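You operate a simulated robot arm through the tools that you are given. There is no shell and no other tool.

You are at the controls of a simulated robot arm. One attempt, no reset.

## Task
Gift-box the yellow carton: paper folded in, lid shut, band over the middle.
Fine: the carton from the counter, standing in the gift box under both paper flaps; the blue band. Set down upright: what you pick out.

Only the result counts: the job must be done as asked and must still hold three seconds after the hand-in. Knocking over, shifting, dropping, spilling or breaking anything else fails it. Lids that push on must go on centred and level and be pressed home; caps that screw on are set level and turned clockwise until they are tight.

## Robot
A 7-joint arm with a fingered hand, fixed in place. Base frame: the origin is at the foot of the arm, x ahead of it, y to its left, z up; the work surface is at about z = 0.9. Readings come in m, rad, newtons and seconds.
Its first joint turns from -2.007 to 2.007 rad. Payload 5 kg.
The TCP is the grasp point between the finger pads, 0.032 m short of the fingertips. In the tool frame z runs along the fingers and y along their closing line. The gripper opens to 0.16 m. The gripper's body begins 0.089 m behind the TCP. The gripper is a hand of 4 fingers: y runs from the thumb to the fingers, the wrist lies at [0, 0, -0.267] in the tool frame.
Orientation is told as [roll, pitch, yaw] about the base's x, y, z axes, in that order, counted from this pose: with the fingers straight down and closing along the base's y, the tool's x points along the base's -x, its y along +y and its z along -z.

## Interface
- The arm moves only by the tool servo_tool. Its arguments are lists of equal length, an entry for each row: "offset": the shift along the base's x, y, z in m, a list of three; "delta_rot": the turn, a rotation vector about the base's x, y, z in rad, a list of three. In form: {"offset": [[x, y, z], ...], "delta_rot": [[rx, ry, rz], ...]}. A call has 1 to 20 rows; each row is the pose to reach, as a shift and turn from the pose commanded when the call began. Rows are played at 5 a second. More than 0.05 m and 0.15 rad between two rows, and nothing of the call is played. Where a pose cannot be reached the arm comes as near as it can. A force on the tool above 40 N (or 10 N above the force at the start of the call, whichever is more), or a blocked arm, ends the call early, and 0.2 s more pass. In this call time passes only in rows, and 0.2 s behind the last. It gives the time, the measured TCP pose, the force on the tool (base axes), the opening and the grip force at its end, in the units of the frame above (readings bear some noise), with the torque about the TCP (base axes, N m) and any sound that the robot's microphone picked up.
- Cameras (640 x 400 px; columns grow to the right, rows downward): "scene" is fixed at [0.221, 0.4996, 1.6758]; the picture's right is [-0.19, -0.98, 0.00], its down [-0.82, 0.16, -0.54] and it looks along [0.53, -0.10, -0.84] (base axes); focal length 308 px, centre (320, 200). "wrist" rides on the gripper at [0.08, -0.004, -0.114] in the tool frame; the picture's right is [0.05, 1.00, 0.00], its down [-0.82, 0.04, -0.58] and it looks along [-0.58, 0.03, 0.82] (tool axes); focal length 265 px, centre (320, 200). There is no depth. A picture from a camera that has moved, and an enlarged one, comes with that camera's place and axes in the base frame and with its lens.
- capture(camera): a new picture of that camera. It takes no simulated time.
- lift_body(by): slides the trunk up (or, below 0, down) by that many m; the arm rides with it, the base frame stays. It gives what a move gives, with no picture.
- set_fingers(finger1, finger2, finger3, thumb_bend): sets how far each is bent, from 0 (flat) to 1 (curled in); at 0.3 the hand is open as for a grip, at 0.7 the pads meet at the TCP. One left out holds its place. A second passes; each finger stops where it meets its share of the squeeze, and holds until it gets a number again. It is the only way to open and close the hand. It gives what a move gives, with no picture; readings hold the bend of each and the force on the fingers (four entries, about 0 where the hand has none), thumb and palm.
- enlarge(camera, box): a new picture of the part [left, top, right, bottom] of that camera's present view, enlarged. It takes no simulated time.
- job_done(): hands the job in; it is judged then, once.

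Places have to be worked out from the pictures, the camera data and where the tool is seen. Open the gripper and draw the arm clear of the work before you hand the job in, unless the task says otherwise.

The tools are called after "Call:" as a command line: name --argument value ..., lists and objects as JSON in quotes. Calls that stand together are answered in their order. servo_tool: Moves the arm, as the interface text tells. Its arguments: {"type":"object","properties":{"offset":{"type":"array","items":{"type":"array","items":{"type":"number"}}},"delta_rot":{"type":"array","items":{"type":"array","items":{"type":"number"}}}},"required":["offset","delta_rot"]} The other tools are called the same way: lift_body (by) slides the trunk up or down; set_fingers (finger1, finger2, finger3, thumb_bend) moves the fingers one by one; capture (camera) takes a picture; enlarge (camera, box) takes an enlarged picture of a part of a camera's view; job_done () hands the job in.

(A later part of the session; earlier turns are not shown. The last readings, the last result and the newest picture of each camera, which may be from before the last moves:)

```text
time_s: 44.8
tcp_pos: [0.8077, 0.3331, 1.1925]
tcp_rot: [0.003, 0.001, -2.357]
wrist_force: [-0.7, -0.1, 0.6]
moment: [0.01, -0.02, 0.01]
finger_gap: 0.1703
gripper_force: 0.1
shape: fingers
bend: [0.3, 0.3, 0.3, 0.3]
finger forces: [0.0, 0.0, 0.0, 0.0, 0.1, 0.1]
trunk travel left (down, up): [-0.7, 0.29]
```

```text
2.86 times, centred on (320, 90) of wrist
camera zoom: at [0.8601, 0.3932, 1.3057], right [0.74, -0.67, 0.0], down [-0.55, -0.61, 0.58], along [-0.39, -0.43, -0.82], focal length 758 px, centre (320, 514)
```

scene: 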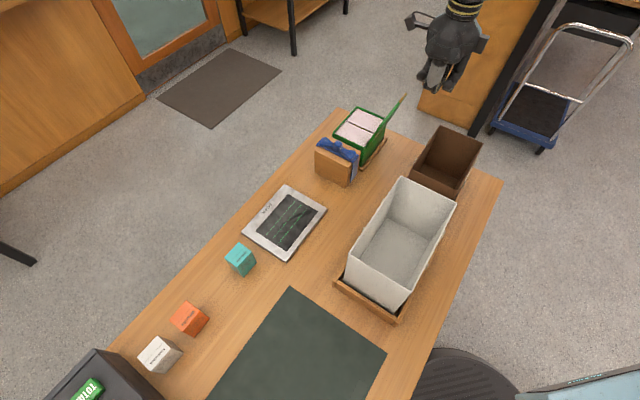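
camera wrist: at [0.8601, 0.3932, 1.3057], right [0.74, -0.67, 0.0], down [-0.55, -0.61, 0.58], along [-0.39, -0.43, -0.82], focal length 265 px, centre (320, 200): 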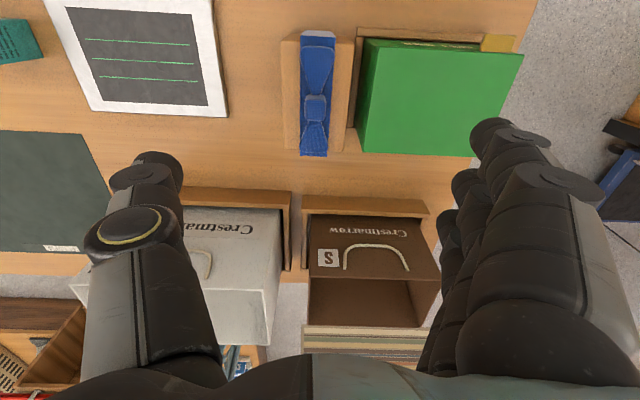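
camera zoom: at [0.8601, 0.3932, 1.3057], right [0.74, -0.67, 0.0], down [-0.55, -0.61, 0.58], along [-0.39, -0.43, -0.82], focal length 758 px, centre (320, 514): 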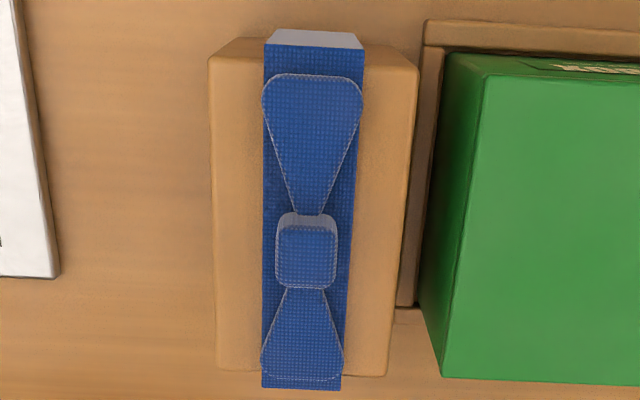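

This is a clean overhead view of band, knot and box. I lower to get a second view of the knot for accurate heights.

Call:
servo_tool --offset '[[0, 0, -0.03], [0, 0, -0.06], [0, 0, -0.09]]' --delta_rot '[[0, 0, 0], [0, 0, 0], [0, 0, 0]]'

Call:
capture --camera "wrist"

Call:
enlarge --camera "wrist" --box '[230, 40, 410, 200]'

Call:
enlarge --camera "scene" --box '[310, 120, 370, 190]'

```text
time_s: 45.6
tcp_pos: [0.8082, 0.3345, 1.1031]
tcp_rot: [0.001, -0.001, -2.355]
wrist_force: [-0.7, 0.2, 0.3]
moment: [0.0, 0.01, -0.04]
finger_gap: 0.1702
gripper_force: 0.0
shape: fingers
bend: [0.3, 0.3, 0.3, 0.3]
finger forces: [0.0, 0.1, 0.0, 0.0, 0.0, 0.1]
trunk travel left (down, up): [-0.7, 0.29]
```

```text
taken
camera wrist: at [0.8619, 0.3947, 1.2165], right [0.74, -0.67, 0.0], down [-0.55, -0.61, 0.58], along [-0.39, -0.43, -0.82], focal length 265 px, centre (320, 200)
```

wrist: 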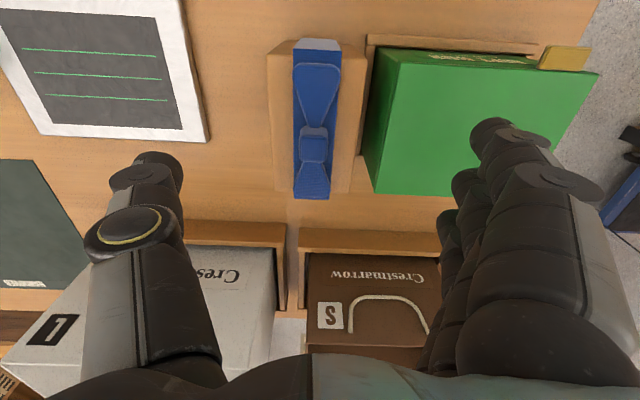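

```text
2.50 times, centred on (320, 120) of wrist
camera zoom: at [0.8619, 0.3947, 1.2165], right [0.74, -0.67, 0.0], down [-0.55, -0.61, 0.58], along [-0.39, -0.43, -0.82], focal length 664 px, centre (320, 400)
```

zoom: 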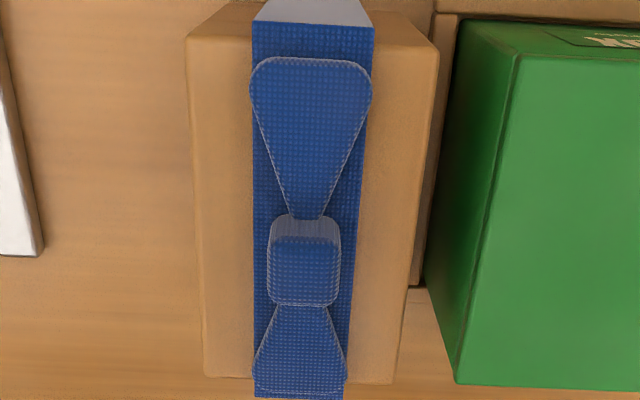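

```text
5.71 times, centred on (340, 155) of scene
camera zoom: at [0.221, 0.4996, 1.6758], right [-0.19, -0.98, 0.0], down [-0.82, 0.16, -0.54], along [0.53, -0.1, -0.84], focal length 1762 px, centre (206, 457)
```

zoom: 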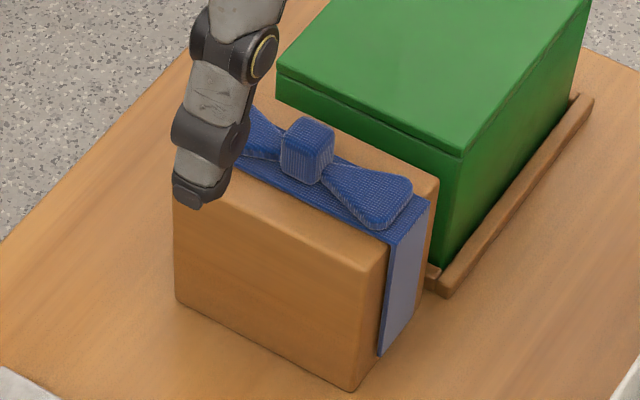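

Triangulating the two views puts the knot at p 0.803, q −0.3295, z 1.003–1.027 and about 0.022 m wide. The band is 0.1275 m long on the outside and already centred in p with the lid (0.1165 m), so the transfer is a pure shift of about 0.135 m in −q. I pre-shape the hand (outer fingers curled, thumb and middle finger slightly open) and centre over the knot.

Call:
set_fingers --finger1 1.0 --finger2 0.56 --finger3 1.0 --thumb_bend 0.58

Call:
servo_tool --offset '[[-0.008, 0, 0], [-0.008, 0, -0.015], [-0.008, 0, -0.03]]' --delta_rot '[[0, 0, 0], [0, 0, 0], [0, 0, 0]]'

Call:
capture --camera "wrist"

Call:
enlarge --camera "scene" --box '[310, 100, 380, 190]'

```text
time_s: 46.6
tcp_pos: [0.8089, 0.3344, 1.104]
tcp_rot: [0.0, 0.0, -2.355]
wrist_force: [0.0, -0.5, 0.7]
moment: [0.02, 0.0, 0.01]
finger_gap: 0.0574
gripper_force: 0.0
shape: fingers
bend: [1.0, 0.56, 1.0, 0.57]
finger forces: [0.1, 0.0, 0.0, 0.0, 0.0, 0.0]
trunk travel left (down, up): [-0.7, 0.29]
```

```text
time_s: 47.4
tcp_pos: [0.799, 0.3344, 1.075]
tcp_rot: [0.001, 0.001, -2.356]
wrist_force: [0.1, 0.0, -1.0]
moment: [0.04, 0.04, 0.02]
finger_gap: 0.057
gripper_force: 0.1
shape: fingers
bend: [1.0, 0.56, 1.0, 0.57]
finger forces: [0.0, 0.1, 0.1, 0.0, 0.0, 0.0]
trunk travel left (down, up): [-0.7, 0.29]
```

```text
taken
camera wrist: at [0.8524, 0.3934, 1.1867], right [0.74, -0.67, 0.0], down [-0.55, -0.61, 0.58], along [-0.39, -0.43, -0.82], focal length 265 px, centre (320, 200)
```

wrist: 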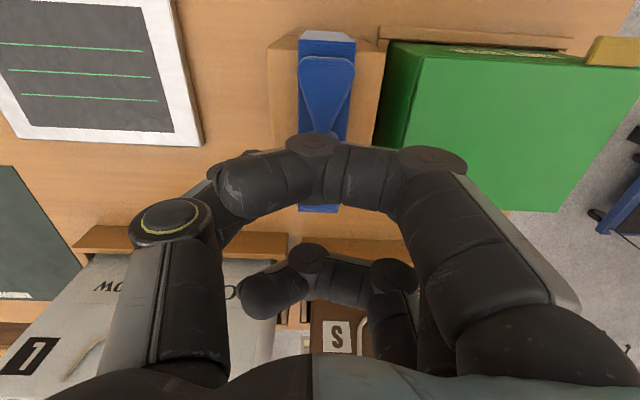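

```text
4.44 times, centred on (345, 145) of scene
camera zoom: at [0.221, 0.4996, 1.6758], right [-0.19, -0.98, 0.0], down [-0.82, 0.16, -0.54], along [0.53, -0.1, -0.84], focal length 1370 px, centre (209, 444)
```

zoom: 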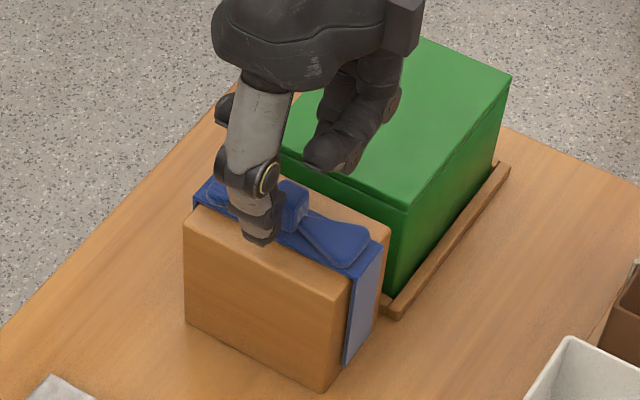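

The thumb tip is on the near side of the knot and well aligned. I go down in small steps, checking for touch of the tips on the band.

Call:
servo_tool --offset '[[0, 0, -0.007], [0, 0, -0.014]]' --delta_rot '[[0, 0, 0], [0, 0, 0]]'

Call:
enlarge --camera "scene" --box '[320, 120, 370, 170]'

```text
time_s: 48.0
tcp_pos: [0.7997, 0.3337, 1.0583]
tcp_rot: [0.001, 0.001, -2.356]
wrist_force: [0.3, 0.0, 1.3]
moment: [-0.03, 0.02, 0.01]
finger_gap: 0.0574
gripper_force: 0.0
shape: fingers
bend: [1.0, 0.56, 1.0, 0.57]
finger forces: [0.1, 0.0, 0.0, 0.1, 0.0, 0.0]
trunk travel left (down, up): [-0.7, 0.29]
```

```text
8.00 times, centred on (345, 145) of scene
camera zoom: at [0.221, 0.4996, 1.6758], right [-0.19, -0.98, 0.0], down [-0.82, 0.16, -0.54], along [0.53, -0.1, -0.84], focal length 2467 px, centre (120, 640)
```

zoom: 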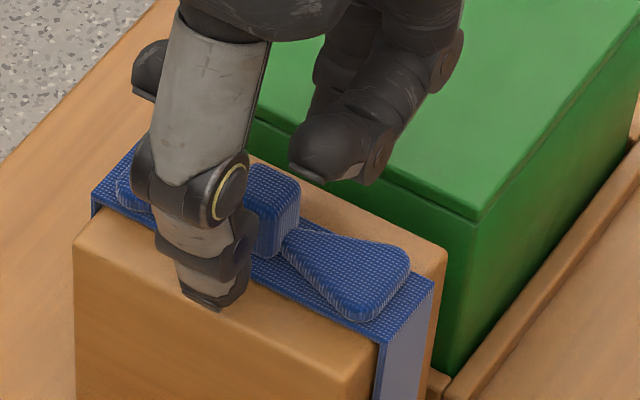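

Good clearance so far and the tip is approaching the block top. I go a few millimetres lower.

Call:
servo_tool --offset '[[0, 0, -0.004], [0, 0, -0.008]]' --delta_rot '[[0, 0, 0], [0, 0, 0]]'

Call:
enlarge --camera "scene" --box '[320, 120, 370, 170]'

```text
time_s: 48.6
tcp_pos: [0.7998, 0.3318, 1.0517]
tcp_rot: [0.002, 0.0, -2.355]
wrist_force: [0.2, -0.9, 0.5]
moment: [0.01, -0.01, -0.02]
finger_gap: 0.0572
gripper_force: 0.1
shape: fingers
bend: [1.0, 0.56, 1.0, 0.57]
finger forces: [0.0, 0.0, 0.1, 0.0, 0.0, 0.0]
trunk travel left (down, up): [-0.7, 0.29]
```

```text
8.00 times, centred on (345, 145) of scene
camera zoom: at [0.221, 0.4996, 1.6758], right [-0.19, -0.98, 0.0], down [-0.82, 0.16, -0.54], along [0.53, -0.1, -0.84], focal length 2467 px, centre (120, 640)
```

zoom: 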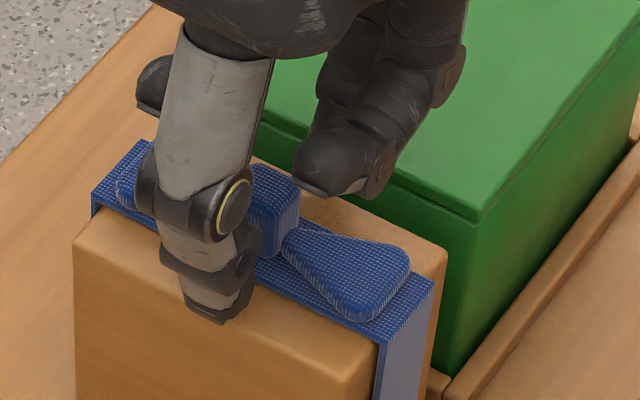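

Tips are now level with the knot's upper part. I bring thumb and middle finger a bit closer so they hover over the band strip on either side of the knot before the last descent.

Call:
set_fingers --finger2 0.6 --thumb_bend 0.62

Call:
enlarge --camera "scene" --box '[320, 120, 370, 170]'

Call:
enlarge --camera "wrist" --box '[200, 120, 440, 270]'

```text
time_s: 49.6
tcp_pos: [0.7982, 0.3313, 1.0522]
tcp_rot: [0.0, 0.001, -2.357]
wrist_force: [0.0, 0.0, -0.2]
moment: [0.01, 0.0, 0.01]
finger_gap: 0.0546
gripper_force: 0.0
shape: fingers
bend: [1.0, 0.6, 1.0, 0.62]
finger forces: [0.0, 0.1, 0.0, 0.0, 0.0, 0.0]
trunk travel left (down, up): [-0.7, 0.29]
```

```text
8.00 times, centred on (345, 145) of scene
camera zoom: at [0.221, 0.4996, 1.6758], right [-0.19, -0.98, 0.0], down [-0.82, 0.16, -0.54], along [0.53, -0.1, -0.84], focal length 2467 px, centre (120, 640)
```

zoom: 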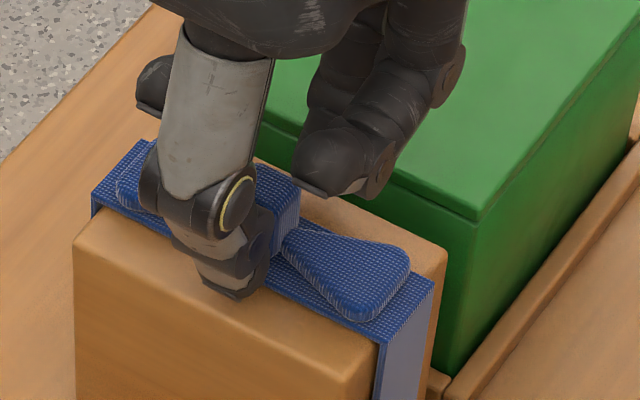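

```text
2.67 times, centred on (320, 195) of wrist
camera zoom: at [0.853, 0.3912, 1.1648], right [0.74, -0.67, 0.0], down [-0.55, -0.61, 0.58], along [-0.39, -0.43, -0.82], focal length 708 px, centre (320, 213)
```

zoom: 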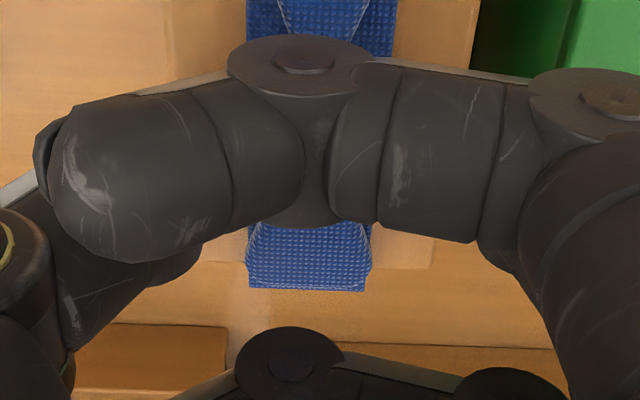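

Thumb tip now hovers just beside the knot. I step down with force checks until the tips nearly touch the strip.

Call:
servo_tool --offset '[[0, 0, -0.002], [0, 0, -0.004]]' --delta_rot '[[0, 0, 0], [0, 0, 0]]'

Call:
enlarge --camera "scene" --box '[320, 120, 370, 170]'

```text
time_s: 50.2
tcp_pos: [0.7992, 0.3319, 1.0483]
tcp_rot: [0.001, 0.0, -2.355]
wrist_force: [0.2, 0.0, 1.1]
moment: [0.01, 0.0, -0.02]
finger_gap: 0.0543
gripper_force: 0.1
shape: fingers
bend: [1.0, 0.6, 1.0, 0.62]
finger forces: [0.0, 0.0, 0.1, 0.1, 0.0, 0.0]
trunk travel left (down, up): [-0.7, 0.29]
```

```text
8.00 times, centred on (345, 145) of scene
camera zoom: at [0.221, 0.4996, 1.6758], right [-0.19, -0.98, 0.0], down [-0.82, 0.16, -0.54], along [0.53, -0.1, -0.84], focal length 2467 px, centre (120, 640)
```

zoom: 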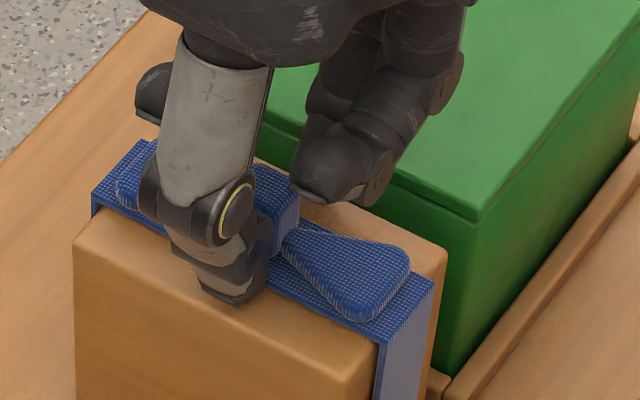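

Call:
servo_tool --offset '[[0, 0, -0.002], [0, 0, -0.003]]' --delta_rot '[[0, 0, 0], [0, 0, 0]]'

Call:
enlarge --camera "scene" --box '[320, 120, 370, 170]'

```text
time_s: 50.8
tcp_pos: [0.7991, 0.3324, 1.0444]
tcp_rot: [-0.001, 0.0, -2.356]
wrist_force: [0.3, -0.1, -0.2]
moment: [-0.02, -0.03, -0.02]
finger_gap: 0.0545
gripper_force: 0.3
shape: fingers
bend: [1.0, 0.6, 1.0, 0.62]
finger forces: [0.0, 0.6, 0.1, 0.1, 0.0, 0.0]
trunk travel left (down, up): [-0.7, 0.29]
```

```text
8.00 times, centred on (345, 145) of scene
camera zoom: at [0.221, 0.4996, 1.6758], right [-0.19, -0.98, 0.0], down [-0.82, 0.16, -0.54], along [0.53, -0.1, -0.84], focal length 2467 px, centre (120, 640)
```

zoom: 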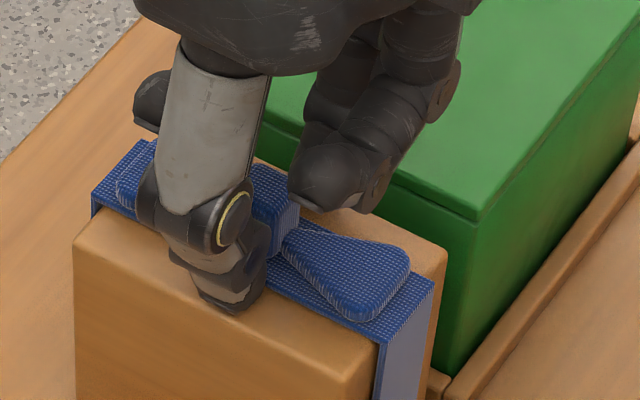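

The middle finger just registered a light touch (0.6 N), so the tips are at strip level. I close on the knot in small steps.

Call:
set_fingers --finger2 0.63 --thumb_bend 0.66

Call:
enlarge --camera "scene" --box '[320, 120, 370, 170]'

```text
time_s: 51.8
tcp_pos: [0.7985, 0.3321, 1.0456]
tcp_rot: [0.0, 0.0, -2.356]
wrist_force: [0.3, -0.3, 0.6]
moment: [0.02, 0.01, 0.0]
finger_gap: 0.0522
gripper_force: 0.3
shape: fingers
bend: [1.0, 0.63, 1.0, 0.66]
finger forces: [0.0, 0.1, 0.0, 0.0, 0.1, 0.1]
trunk travel left (down, up): [-0.7, 0.29]
```

```text
8.00 times, centred on (345, 145) of scene
camera zoom: at [0.221, 0.4996, 1.6758], right [-0.19, -0.98, 0.0], down [-0.82, 0.16, -0.54], along [0.53, -0.1, -0.84], focal length 2467 px, centre (120, 640)
```

zoom: 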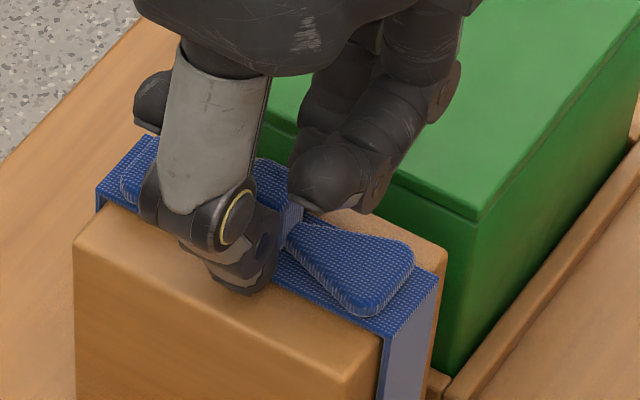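

The thumb has contacted the knot and nudged the band about 2 mm. I bring the middle finger in to meet it and then squeeze.

Call:
set_fingers --finger2 0.67

Call:
set_fingers --finger2 0.72 --thumb_bend 0.7

Call:
enlarge --camera "scene" --box '[320, 120, 370, 170]'

Call:
capture --camera "wrist"

```text
time_s: 52.8
tcp_pos: [0.7995, 0.3316, 1.0446]
tcp_rot: [0.001, -0.001, -2.355]
wrist_force: [-0.4, -0.8, 0.0]
moment: [0.0, 0.05, 0.02]
finger_gap: 0.0523
gripper_force: 1.8
shape: fingers
bend: [1.0, 0.65, 1.0, 0.66]
finger forces: [0.1, 1.9, 0.0, 0.0, 1.9, 0.0]
trunk travel left (down, up): [-0.7, 0.29]
```

```text
time_s: 53.8
tcp_pos: [0.7991, 0.3321, 1.0446]
tcp_rot: [0.001, 0.001, -2.357]
wrist_force: [-0.1, -0.6, 0.5]
moment: [-0.01, 0.01, -0.01]
finger_gap: 0.0514
gripper_force: 7.3
shape: fingers
bend: [1.0, 0.65, 1.0, 0.68]
finger forces: [0.0, 7.2, 0.0, 0.1, 7.0, 0.0]
trunk travel left (down, up): [-0.7, 0.29]
```

```text
8.00 times, centred on (345, 145) of scene
camera zoom: at [0.221, 0.4996, 1.6758], right [-0.19, -0.98, 0.0], down [-0.82, 0.16, -0.54], along [0.53, -0.1, -0.84], focal length 2467 px, centre (120, 640)
```

zoom: 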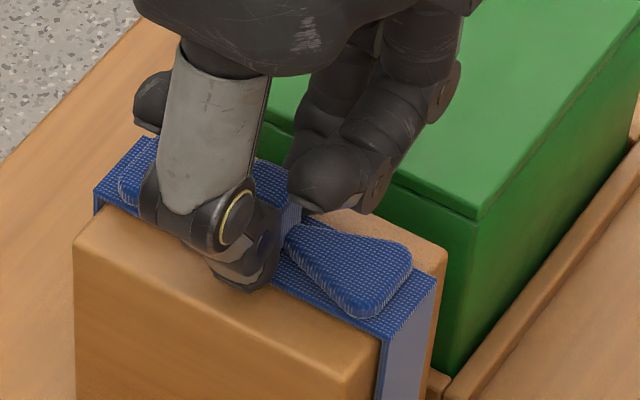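

```text
taken
camera wrist: at [0.8528, 0.392, 1.1578], right [0.74, -0.67, 0.0], down [-0.55, -0.61, 0.58], along [-0.39, -0.43, -0.82], focal length 265 px, centre (320, 200)
```

wrist: 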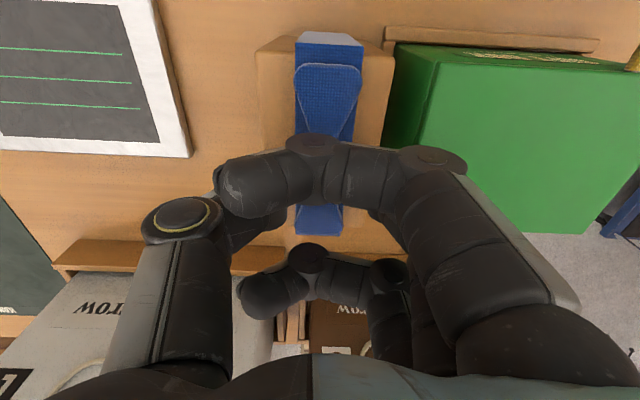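

There is a balanced 7 N squeeze on the knot. I lift gently by 2 cm and check that only the band comes up.

Call:
servo_tool --offset '[[0, 0, 0.004], [0, 0, 0.008], [0, 0, 0.014], [0, 0, 0.02]]' --delta_rot '[[0, 0, 0], [0, 0, 0], [0, 0, 0], [0, 0, 0]]'

Call:
enlarge --camera "scene" --box '[310, 110, 380, 190]'

Call:
capture --camera "wrist"

```text
time_s: 54.8
tcp_pos: [0.7991, 0.3317, 1.0631]
tcp_rot: [0.001, 0.002, -2.357]
wrist_force: [3.1, -4.7, -7.3]
moment: [-0.08, 0.01, -0.03]
finger_gap: 0.0509
gripper_force: 5.4
shape: fingers
bend: [1.0, 0.63, 1.0, 0.69]
finger forces: [0.0, 8.6, 0.1, 0.0, 2.6, 0.1]
trunk travel left (down, up): [-0.7, 0.29]
```

```text
5.00 times, centred on (345, 150) of scene
camera zoom: at [0.221, 0.4996, 1.6758], right [-0.19, -0.98, 0.0], down [-0.82, 0.16, -0.54], along [0.53, -0.1, -0.84], focal length 1542 px, centre (195, 450)
```

zoom: 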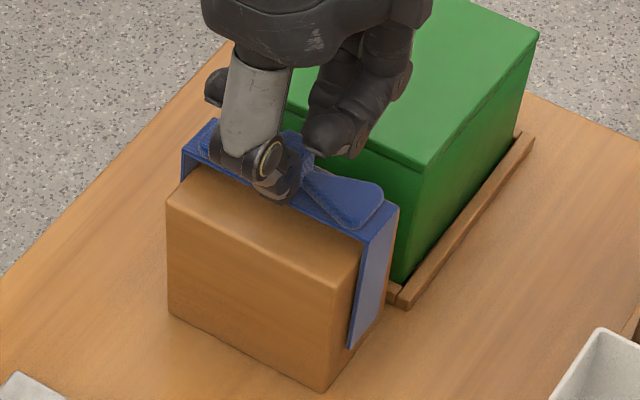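

```text
taken
camera wrist: at [0.8535, 0.3915, 1.1763], right [0.74, -0.67, 0.0], down [-0.55, -0.61, 0.58], along [-0.39, -0.43, -0.82], focal length 265 px, centre (320, 200)
```

wrist: 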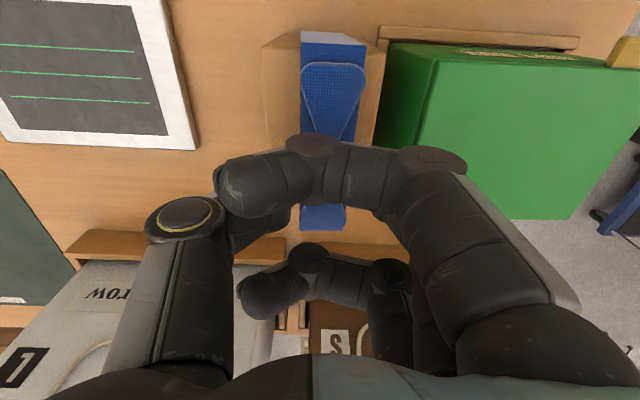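

The band is rising but there's about 7 N of resistance and uneven finger force, so it may be tilting or rubbing. I'll look closely before lifting further.

Call:
enlarge --camera "scene" --box '[322, 125, 368, 175]'

Call:
enlarge --camera "wrist" --box '[230, 10, 410, 250]'

```text
8.00 times, centred on (345, 150) of scene
camera zoom: at [0.221, 0.4996, 1.6758], right [-0.19, -0.98, 0.0], down [-0.82, 0.16, -0.54], along [0.53, -0.1, -0.84], focal length 2467 px, centre (120, 600)
```

zoom: 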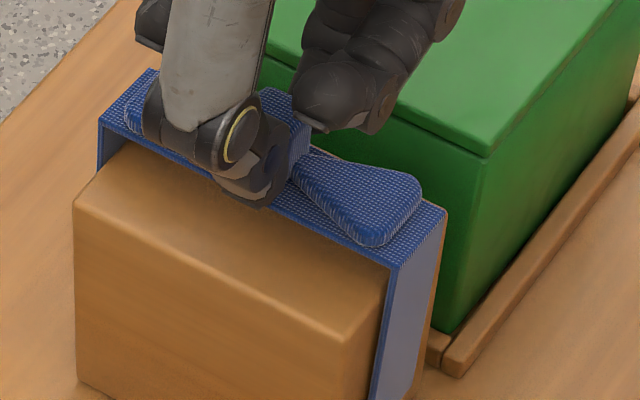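

```text
1.67 times, centred on (320, 130) of wrist
camera zoom: at [0.8535, 0.3915, 1.1763], right [0.74, -0.67, 0.0], down [-0.55, -0.61, 0.58], along [-0.39, -0.43, -0.82], focal length 442 px, centre (320, 317)
```

zoom: 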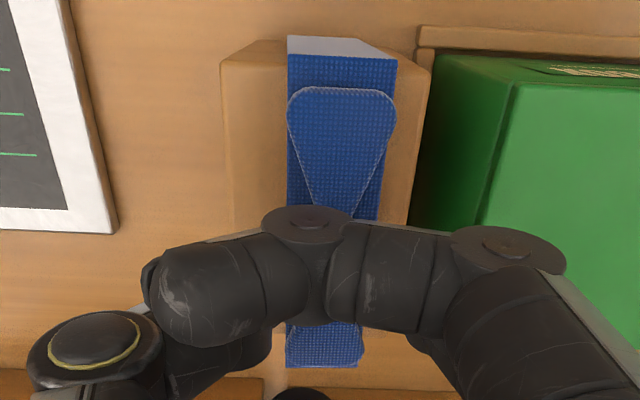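

Call:
servo_tool --offset '[[0, 0, 0]]' --delta_rot '[[0, 0, 0]]'

```text
time_s: 55.2
tcp_pos: [0.7995, 0.3327, 1.0628]
tcp_rot: [0.0, 0.0, -2.359]
wrist_force: [3.2, -5.1, -7.3]
moment: [-0.08, 0.0, 0.0]
finger_gap: 0.0514
gripper_force: 6.0
shape: fingers
bend: [1.0, 0.63, 1.0, 0.69]
finger forces: [0.0, 8.9, 0.0, 0.0, 2.4, 0.0]
trunk travel left (down, up): [-0.7, 0.29]
```

The readings suggest the legs rub on the block while the finger carries most of the pull. I tighten the pinch to secure the knot before continuing.

Call:
set_fingers --finger2 0.76 --thumb_bend 0.8

Call:
enlarge --camera "scene" --box '[322, 125, 368, 175]'

```text
time_s: 56.2
tcp_pos: [0.7986, 0.3333, 1.0642]
tcp_rot: [-0.001, 0.001, -2.357]
wrist_force: [0.5, 1.0, -2.0]
moment: [-0.18, -0.17, 0.01]
finger_gap: 0.0486
gripper_force: 12.1
shape: fingers
bend: [1.0, 0.63, 1.0, 0.73]
finger forces: [0.0, 11.9, 0.0, 0.0, 12.1, 0.1]
trunk travel left (down, up): [-0.7, 0.29]
```

```text
8.00 times, centred on (345, 150) of scene
camera zoom: at [0.221, 0.4996, 1.6758], right [-0.19, -0.98, 0.0], down [-0.82, 0.16, -0.54], along [0.53, -0.1, -0.84], focal length 2467 px, centre (120, 600)
```

zoom: 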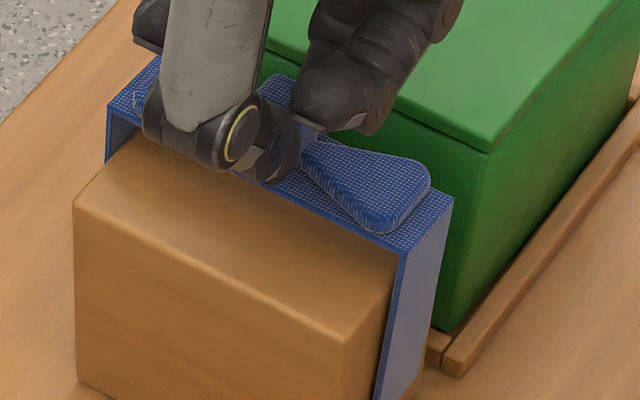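

The forces are balanced now (12 N per side, net vertical only −2 N). I continue lifting in steps, watching the band.

Call:
servo_tool --offset '[[0, 0, 0.008], [0, 0, 0.016], [0, 0, 0.024], [0, 0, 0.03]]' --delta_rot '[[0, 0, 0], [0, 0, 0], [0, 0, 0], [0, 0, 0]]'

Call:
enlarge --camera "scene" --box '[310, 100, 380, 190]'

Call:
capture --camera "wrist"

```text
time_s: 57.2
tcp_pos: [0.7983, 0.3322, 1.093]
tcp_rot: [-0.001, 0.0, -2.357]
wrist_force: [0.3, -1.0, -2.7]
moment: [-0.07, -0.05, 0.0]
finger_gap: 0.0482
gripper_force: 11.2
shape: fingers
bend: [1.0, 0.61, 1.0, 0.75]
finger forces: [0.0, 12.1, 0.1, 0.0, 10.4, 0.0]
trunk travel left (down, up): [-0.7, 0.29]
```

```text
4.44 times, centred on (345, 145) of scene
camera zoom: at [0.221, 0.4996, 1.6758], right [-0.19, -0.98, 0.0], down [-0.82, 0.16, -0.54], along [0.53, -0.1, -0.84], focal length 1370 px, centre (209, 444)
```

zoom: 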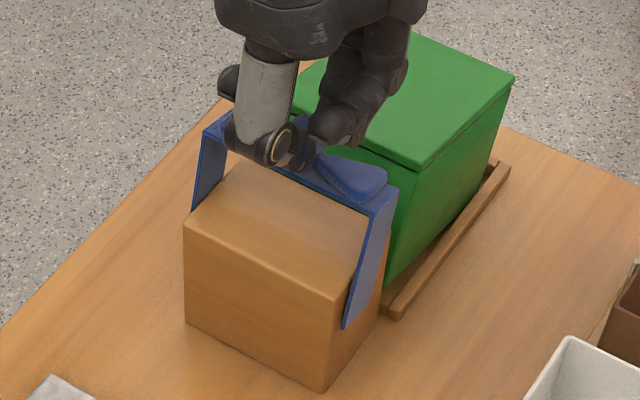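

```text
taken
camera wrist: at [0.8529, 0.3918, 1.2073], right [0.74, -0.67, 0.0], down [-0.55, -0.61, 0.58], along [-0.39, -0.43, -0.82], focal length 265 px, centre (320, 200)
```

wrist: 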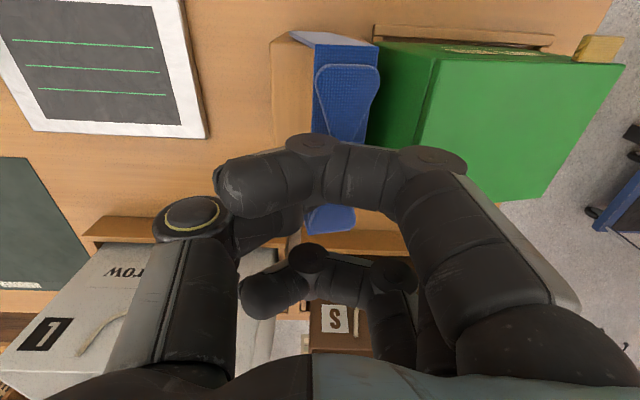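

The band is drifting toward the finger side and rolling a few degrees because both fingers are at their force cap. I make the thumb the firm reference (lower target) and let the middle finger push against it, which should re-centre and level the band.

Call:
set_fingers --finger2 0.85 --thumb_bend 0.7

Call:
enlarge --camera "scene" --box '[310, 100, 380, 190]'

Call:
capture --camera "wrist"

```text
time_s: 58.2
tcp_pos: [0.7988, 0.3317, 1.0945]
tcp_rot: [0.0, -0.002, -2.358]
wrist_force: [0.7, 0.0, -2.8]
moment: [0.03, 0.05, 0.04]
finger_gap: 0.0507
gripper_force: 7.3
shape: fingers
bend: [1.0, 0.61, 1.0, 0.69]
finger forces: [0.1, 7.0, 0.0, 0.1, 6.4, 0.1]
trunk travel left (down, up): [-0.7, 0.29]
```

```text
4.44 times, centred on (345, 145) of scene
camera zoom: at [0.221, 0.4996, 1.6758], right [-0.19, -0.98, 0.0], down [-0.82, 0.16, -0.54], along [0.53, -0.1, -0.84], focal length 1370 px, centre (209, 444)
```

zoom: 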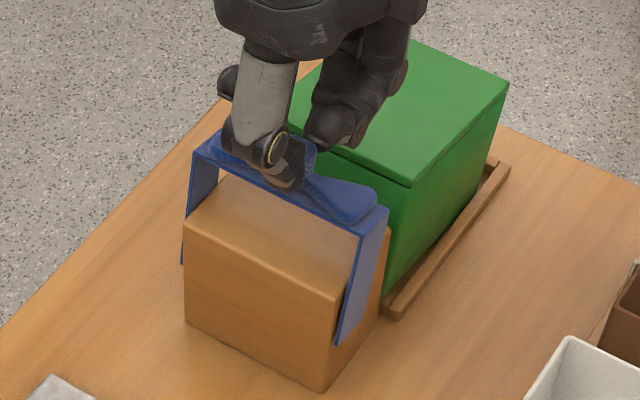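

```text
taken
camera wrist: at [0.8529, 0.3919, 1.2071], right [0.74, -0.67, 0.0], down [-0.55, -0.61, 0.58], along [-0.39, -0.43, -0.82], focal length 265 px, centre (320, 200)
```

wrist: 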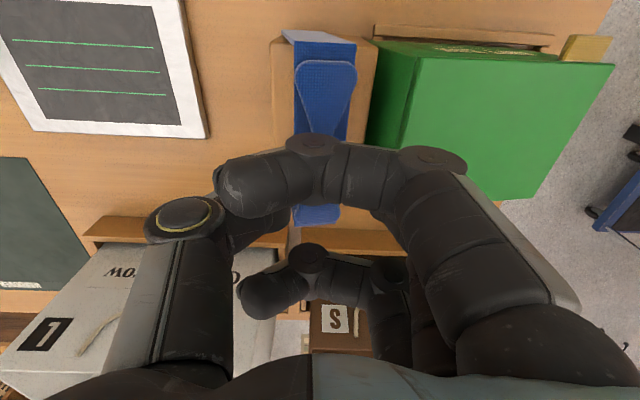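

Something about the green box looks slightly different between frames, so I'll zoom in on it before going on.

Call:
enlarge --camera "scene" --box '[325, 100, 415, 190]'

Call:
enlarge --camera "wrist" --box '[340, 10, 640, 220]'

```text
4.44 times, centred on (370, 145) of scene
camera zoom: at [0.221, 0.4996, 1.6758], right [-0.19, -0.98, 0.0], down [-0.82, 0.16, -0.54], along [0.53, -0.1, -0.84], focal length 1370 px, centre (98, 444)
```

zoom: 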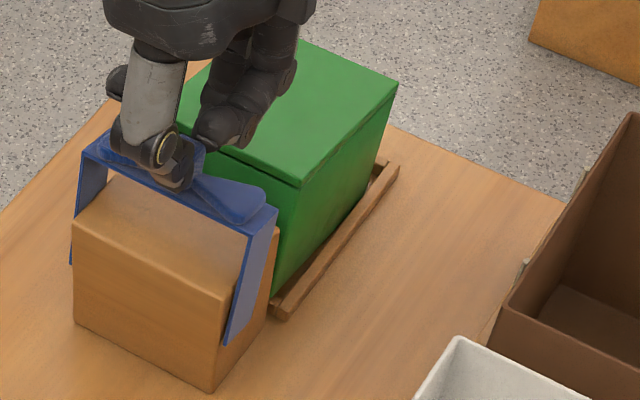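

```text
1.90 times, centred on (490, 115) of wrist
camera zoom: at [0.8529, 0.3919, 1.2071], right [0.74, -0.67, 0.0], down [-0.55, -0.61, 0.58], along [-0.39, -0.43, -0.82], focal length 506 px, centre (-4, 362)
```

zoom: 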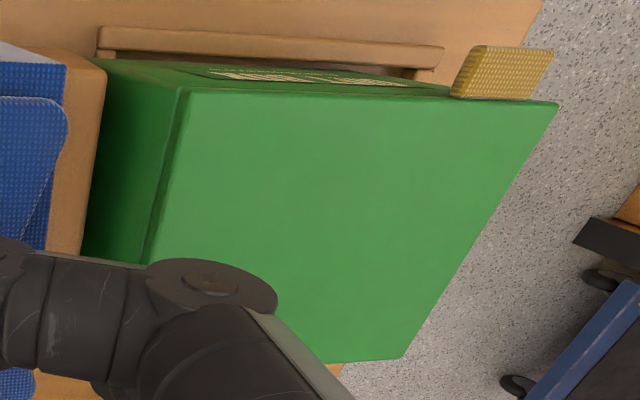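

Call:
enlarge --camera "scene" --box '[350, 105, 410, 175]'

Call:
capture --camera "scene"

```text
5.71 times, centred on (380, 140) of scene
camera zoom: at [0.221, 0.4996, 1.6758], right [-0.19, -0.98, 0.0], down [-0.82, 0.16, -0.54], along [0.53, -0.1, -0.84], focal length 1762 px, centre (-23, 543)
```

zoom: 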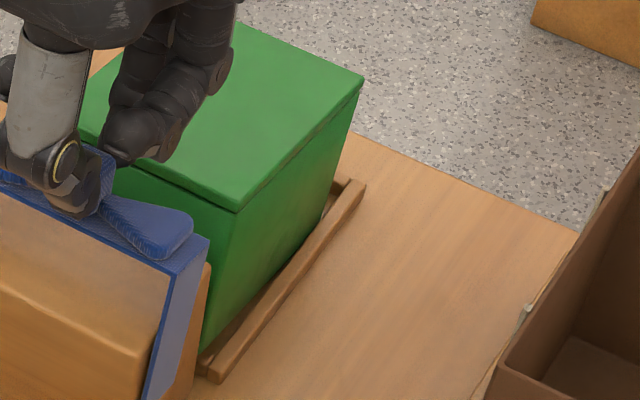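

```text
taken
```

scene: 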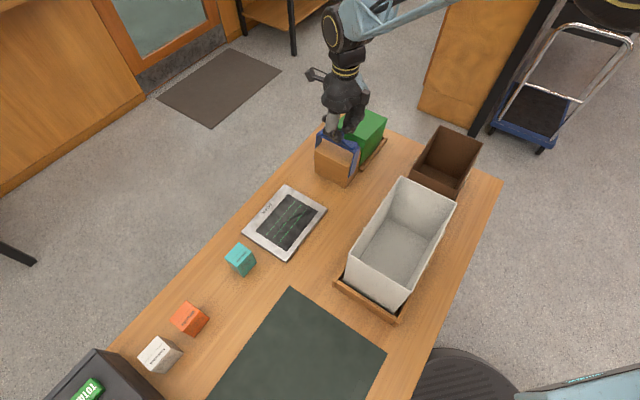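

The box's near side seems to have been raised a little along with the hand. I must find out what is hooked before moving further, so I'll zoom into the gap between band and box.

Call:
enlarge --camera "wrist" --box '[270, 20, 450, 150]'

Call:
enlarge --camera "scene" --box '[330, 115, 375, 165]'

Call:
enlarge --camera "wrist" --box '[270, 190, 450, 280]'

```text
3.08 times, centred on (360, 85) of wrist
camera zoom: at [0.8529, 0.3919, 1.2071], right [0.74, -0.67, 0.0], down [-0.55, -0.61, 0.58], along [-0.39, -0.43, -0.82], focal length 817 px, centre (197, 554)
```

zoom: 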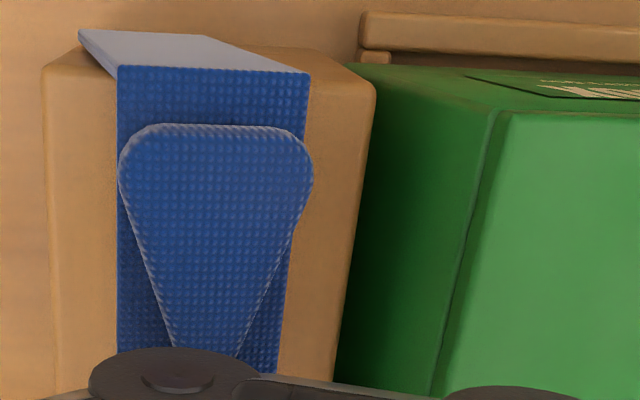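

```text
8.00 times, centred on (352, 140) of scene
camera zoom: at [0.221, 0.4996, 1.6758], right [-0.19, -0.98, 0.0], down [-0.82, 0.16, -0.54], along [0.53, -0.1, -0.84], focal length 2467 px, centre (60, 680)
```

zoom: 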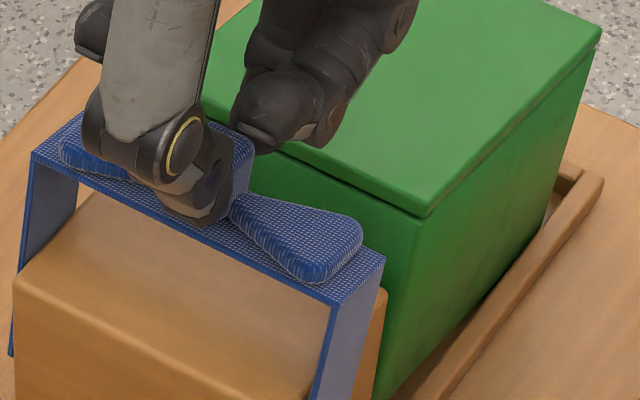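

```text
3.56 times, centred on (360, 235) of wrist
camera zoom: at [0.8529, 0.3919, 1.2071], right [0.74, -0.67, 0.0], down [-0.55, -0.61, 0.58], along [-0.39, -0.43, -0.82], focal length 944 px, centre (178, 76)
```

zoom: 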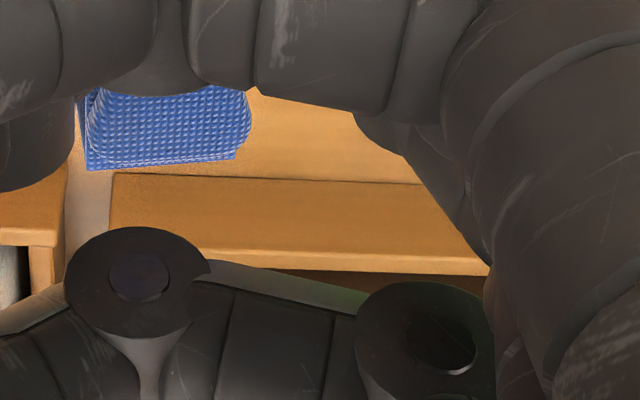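

The box has shifted about 1 cm and its near side is slightly raised, so it is somehow being carried along. Before anything else, I lower the band back onto the block to unload it.

Call:
servo_tool --offset '[[0, 0, -0.01], [0, 0, -0.02], [0, 0, -0.03]]' --delta_rot '[[0, 0, 0], [0, 0, 0], [0, 0, 0]]'

Call:
enlarge --camera "scene" --box '[325, 100, 415, 190]'

Call:
capture --camera "wrist"

```text
time_s: 59.0
tcp_pos: [0.7986, 0.3328, 1.0662]
tcp_rot: [0.001, 0.002, -2.358]
wrist_force: [0.6, -0.5, 11.7]
moment: [-0.07, -0.07, 0.04]
finger_gap: 0.0513
gripper_force: 9.1
shape: fingers
bend: [1.0, 0.64, 1.0, 0.69]
finger forces: [0.1, 9.4, 0.0, 0.0, 9.0, 0.0]
trunk travel left (down, up): [-0.7, 0.29]
```

```text
4.44 times, centred on (370, 145) of scene
camera zoom: at [0.221, 0.4996, 1.6758], right [-0.19, -0.98, 0.0], down [-0.82, 0.16, -0.54], along [0.53, -0.1, -0.84], focal length 1370 px, centre (98, 444)
```

zoom: 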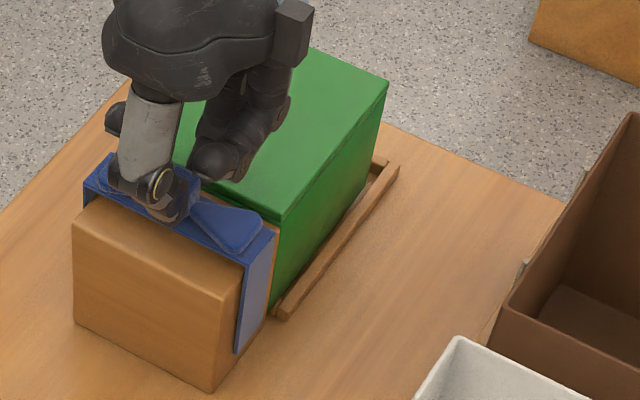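

```text
taken
camera wrist: at [0.8522, 0.3925, 1.18], right [0.74, -0.67, 0.0], down [-0.55, -0.61, 0.58], along [-0.38, -0.43, -0.82], focal length 265 px, centre (320, 200)
```

wrist: 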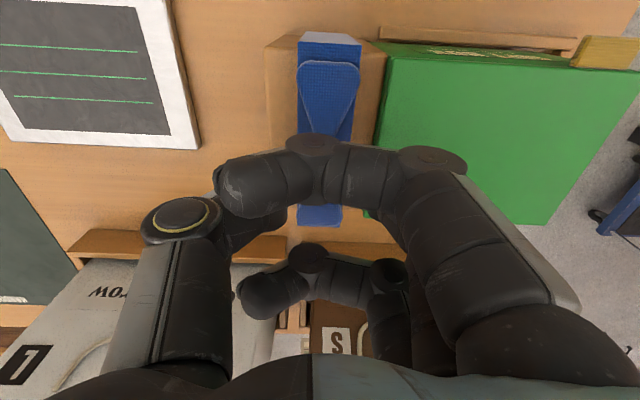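

The box is being influenced by the middle finger's outer joint, which sits right at the lid's edge in the narrow gap; lowering pressed on it (+11.7 N). I'll look closely at the current state before choosing how to disengage.

Call:
enlarge --camera "scene" --box '[335, 110, 395, 170]'

Call:
enlarge --camera "wrist" --box '[260, 20, 480, 150]'

Call:
enlarge --camera "wrist" --box '[280, 190, 440, 290]'

```text
6.67 times, centred on (365, 140) of scene
camera zoom: at [0.221, 0.4996, 1.6758], right [-0.19, -0.98, 0.0], down [-0.82, 0.16, -0.54], along [0.53, -0.1, -0.84], focal length 2056 px, centre (20, 600)
```

zoom: 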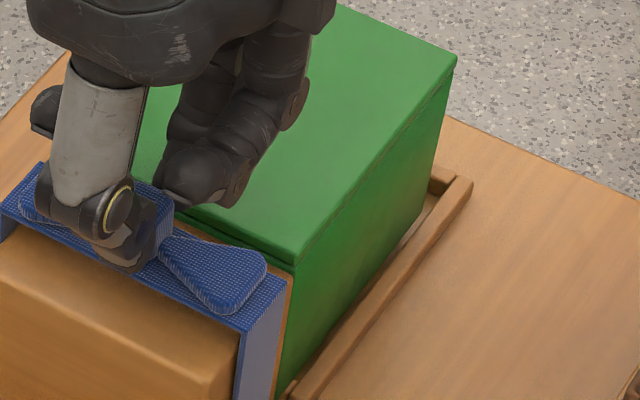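

```text
2.91 times, centred on (370, 85) of wrist
camera zoom: at [0.8522, 0.3925, 1.18], right [0.74, -0.67, 0.0], down [-0.55, -0.61, 0.58], along [-0.38, -0.43, -0.82], focal length 772 px, centre (174, 534)
```

zoom: 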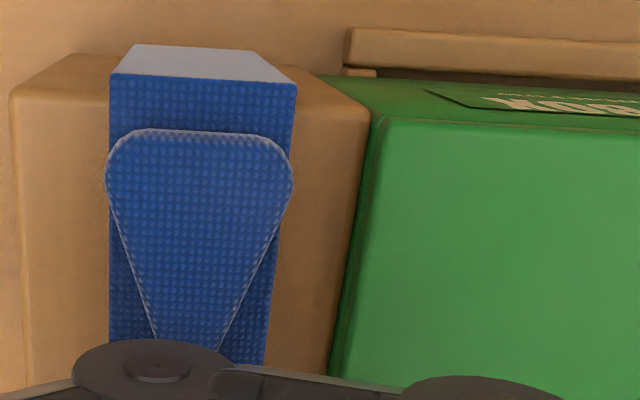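

```text
4.00 times, centred on (360, 240) of wrist
camera zoom: at [0.8522, 0.3925, 1.18], right [0.74, -0.67, 0.0], down [-0.55, -0.61, 0.58], along [-0.38, -0.43, -0.82], focal length 1062 px, centre (160, 40)
```

zoom: 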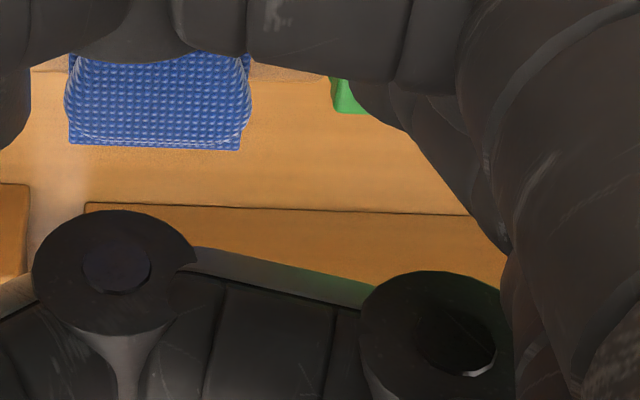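

The lid edge is now only about 1.3 cm from the block, with the box shifted roughly 2 cm toward it. I release the thumb so the band drops back the last 2 cm onto its block, then read the forces.

Call:
set_fingers --thumb_bend 0.52

Call:
enlarge --camera "scene" --box '[325, 100, 415, 190]'

Call:
capture --camera "wrist"

```text
time_s: 60.0
tcp_pos: [0.798, 0.333, 1.0639]
tcp_rot: [0.001, 0.0, -2.357]
wrist_force: [0.3, -0.5, -0.3]
moment: [-0.01, -0.01, 0.02]
finger_gap: 0.0606
gripper_force: 0.4
shape: fingers
bend: [1.0, 0.67, 1.0, 0.52]
finger forces: [0.0, 0.6, 0.0, 0.0, 0.0, 0.0]
trunk travel left (down, up): [-0.7, 0.29]
```

```text
4.44 times, centred on (370, 145) of scene
camera zoom: at [0.221, 0.4996, 1.6758], right [-0.19, -0.98, 0.0], down [-0.82, 0.16, -0.54], along [0.53, -0.1, -0.84], focal length 1370 px, centre (98, 444)
```

zoom: 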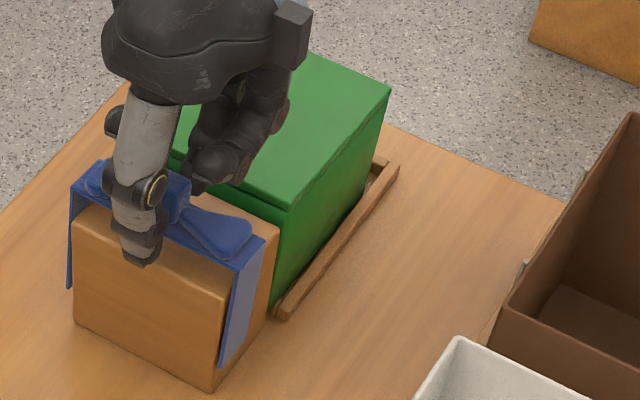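

```text
taken
camera wrist: at [0.8523, 0.3928, 1.1775], right [0.74, -0.67, 0.0], down [-0.55, -0.61, 0.58], along [-0.39, -0.43, -0.82], focal length 265 px, centre (320, 200)
```

wrist: 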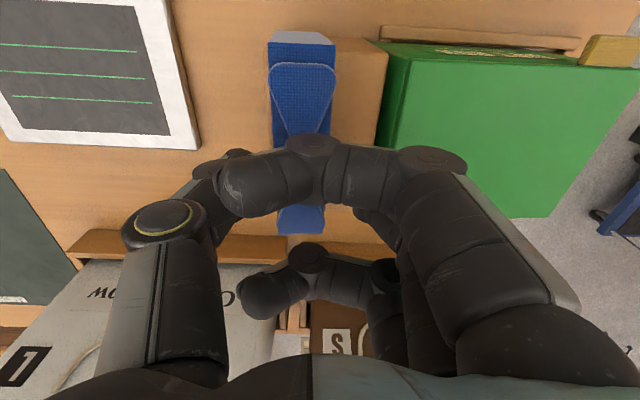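

The band got pushed toward the near side of its block by the finger. I stop that by backing the middle finger off slightly, then check where everything is.

Call:
set_fingers --finger2 0.64

Call:
enlarge --camera "scene" --box '[310, 110, 380, 190]'

Call:
enlarge --camera "wrist" --box '[230, 20, 470, 250]'

```text
time_s: 61.0
tcp_pos: [0.799, 0.3325, 1.0637]
tcp_rot: [0.001, -0.001, -2.355]
wrist_force: [0.2, -0.2, 0.2]
moment: [-0.02, 0.01, -0.01]
finger_gap: 0.0607
gripper_force: 0.2
shape: fingers
bend: [1.0, 0.64, 1.0, 0.52]
finger forces: [0.1, 0.0, 0.0, 0.0, 0.0, 0.0]
trunk travel left (down, up): [-0.7, 0.29]
```

```text
5.00 times, centred on (345, 150) of scene
camera zoom: at [0.221, 0.4996, 1.6758], right [-0.19, -0.98, 0.0], down [-0.82, 0.16, -0.54], along [0.53, -0.1, -0.84], focal length 1542 px, centre (195, 450)
```

zoom: 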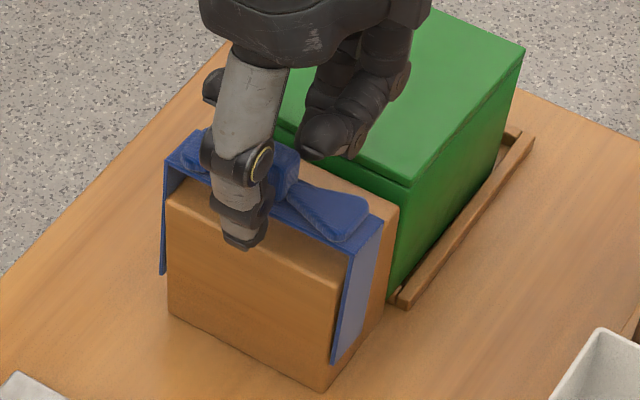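

```text
1.74 times, centred on (350, 135) of wrist
camera zoom: at [0.8522, 0.3928, 1.1777], right [0.74, -0.67, 0.0], down [-0.55, -0.61, 0.58], along [-0.39, -0.43, -0.82], focal length 462 px, centre (268, 313)
```

zoom: 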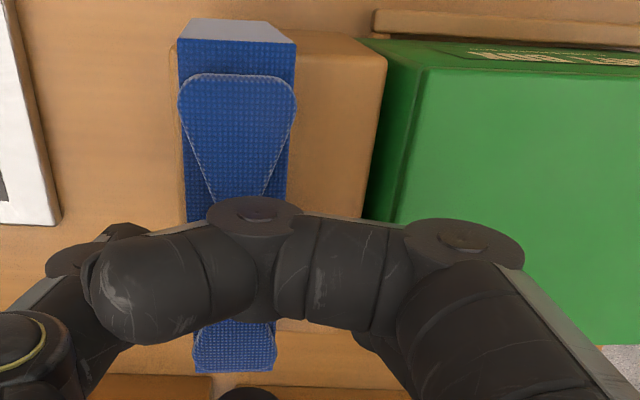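

Forces are now zero. The band sits back on the block, about 1.5 cm toward its near edge. The box's near side is still about 1.2 cm high, most likely resting on the low wooden strip between block and box. I raise the hand carefully, clear of both.

Call:
servo_tool --offset '[[0, 0, 0.005], [0, 0, 0.012], [0, 0, 0.02], [0, 0, 0.03]]' --delta_rot '[[0, 0, 0], [0, 0, 0], [0, 0, 0], [0, 0, 0]]'

Call:
enlarge --camera "scene" --box '[325, 100, 415, 190]'

```text
time_s: 62.0
tcp_pos: [0.7984, 0.3329, 1.0936]
tcp_rot: [-0.001, 0.001, -2.357]
wrist_force: [0.0, 0.1, 0.2]
moment: [-0.01, -0.03, -0.04]
finger_gap: 0.0604
gripper_force: 0.0
shape: fingers
bend: [1.0, 0.64, 1.0, 0.52]
finger forces: [0.1, 0.0, 0.0, 0.0, 0.0, 0.0]
trunk travel left (down, up): [-0.7, 0.29]
```

```text
4.44 times, centred on (370, 145) of scene
camera zoom: at [0.221, 0.4996, 1.6758], right [-0.19, -0.98, 0.0], down [-0.82, 0.16, -0.54], along [0.53, -0.1, -0.84], focal length 1370 px, centre (98, 444)
```

zoom: 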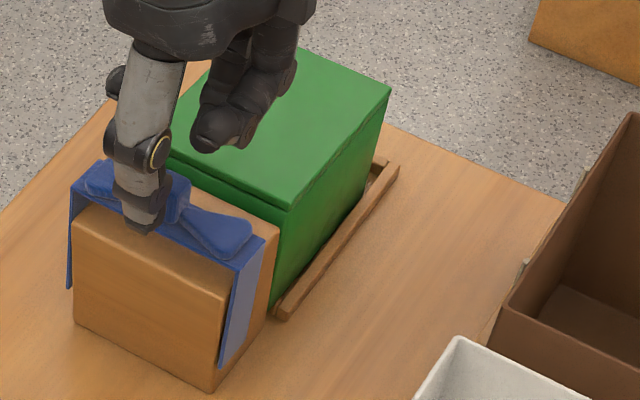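

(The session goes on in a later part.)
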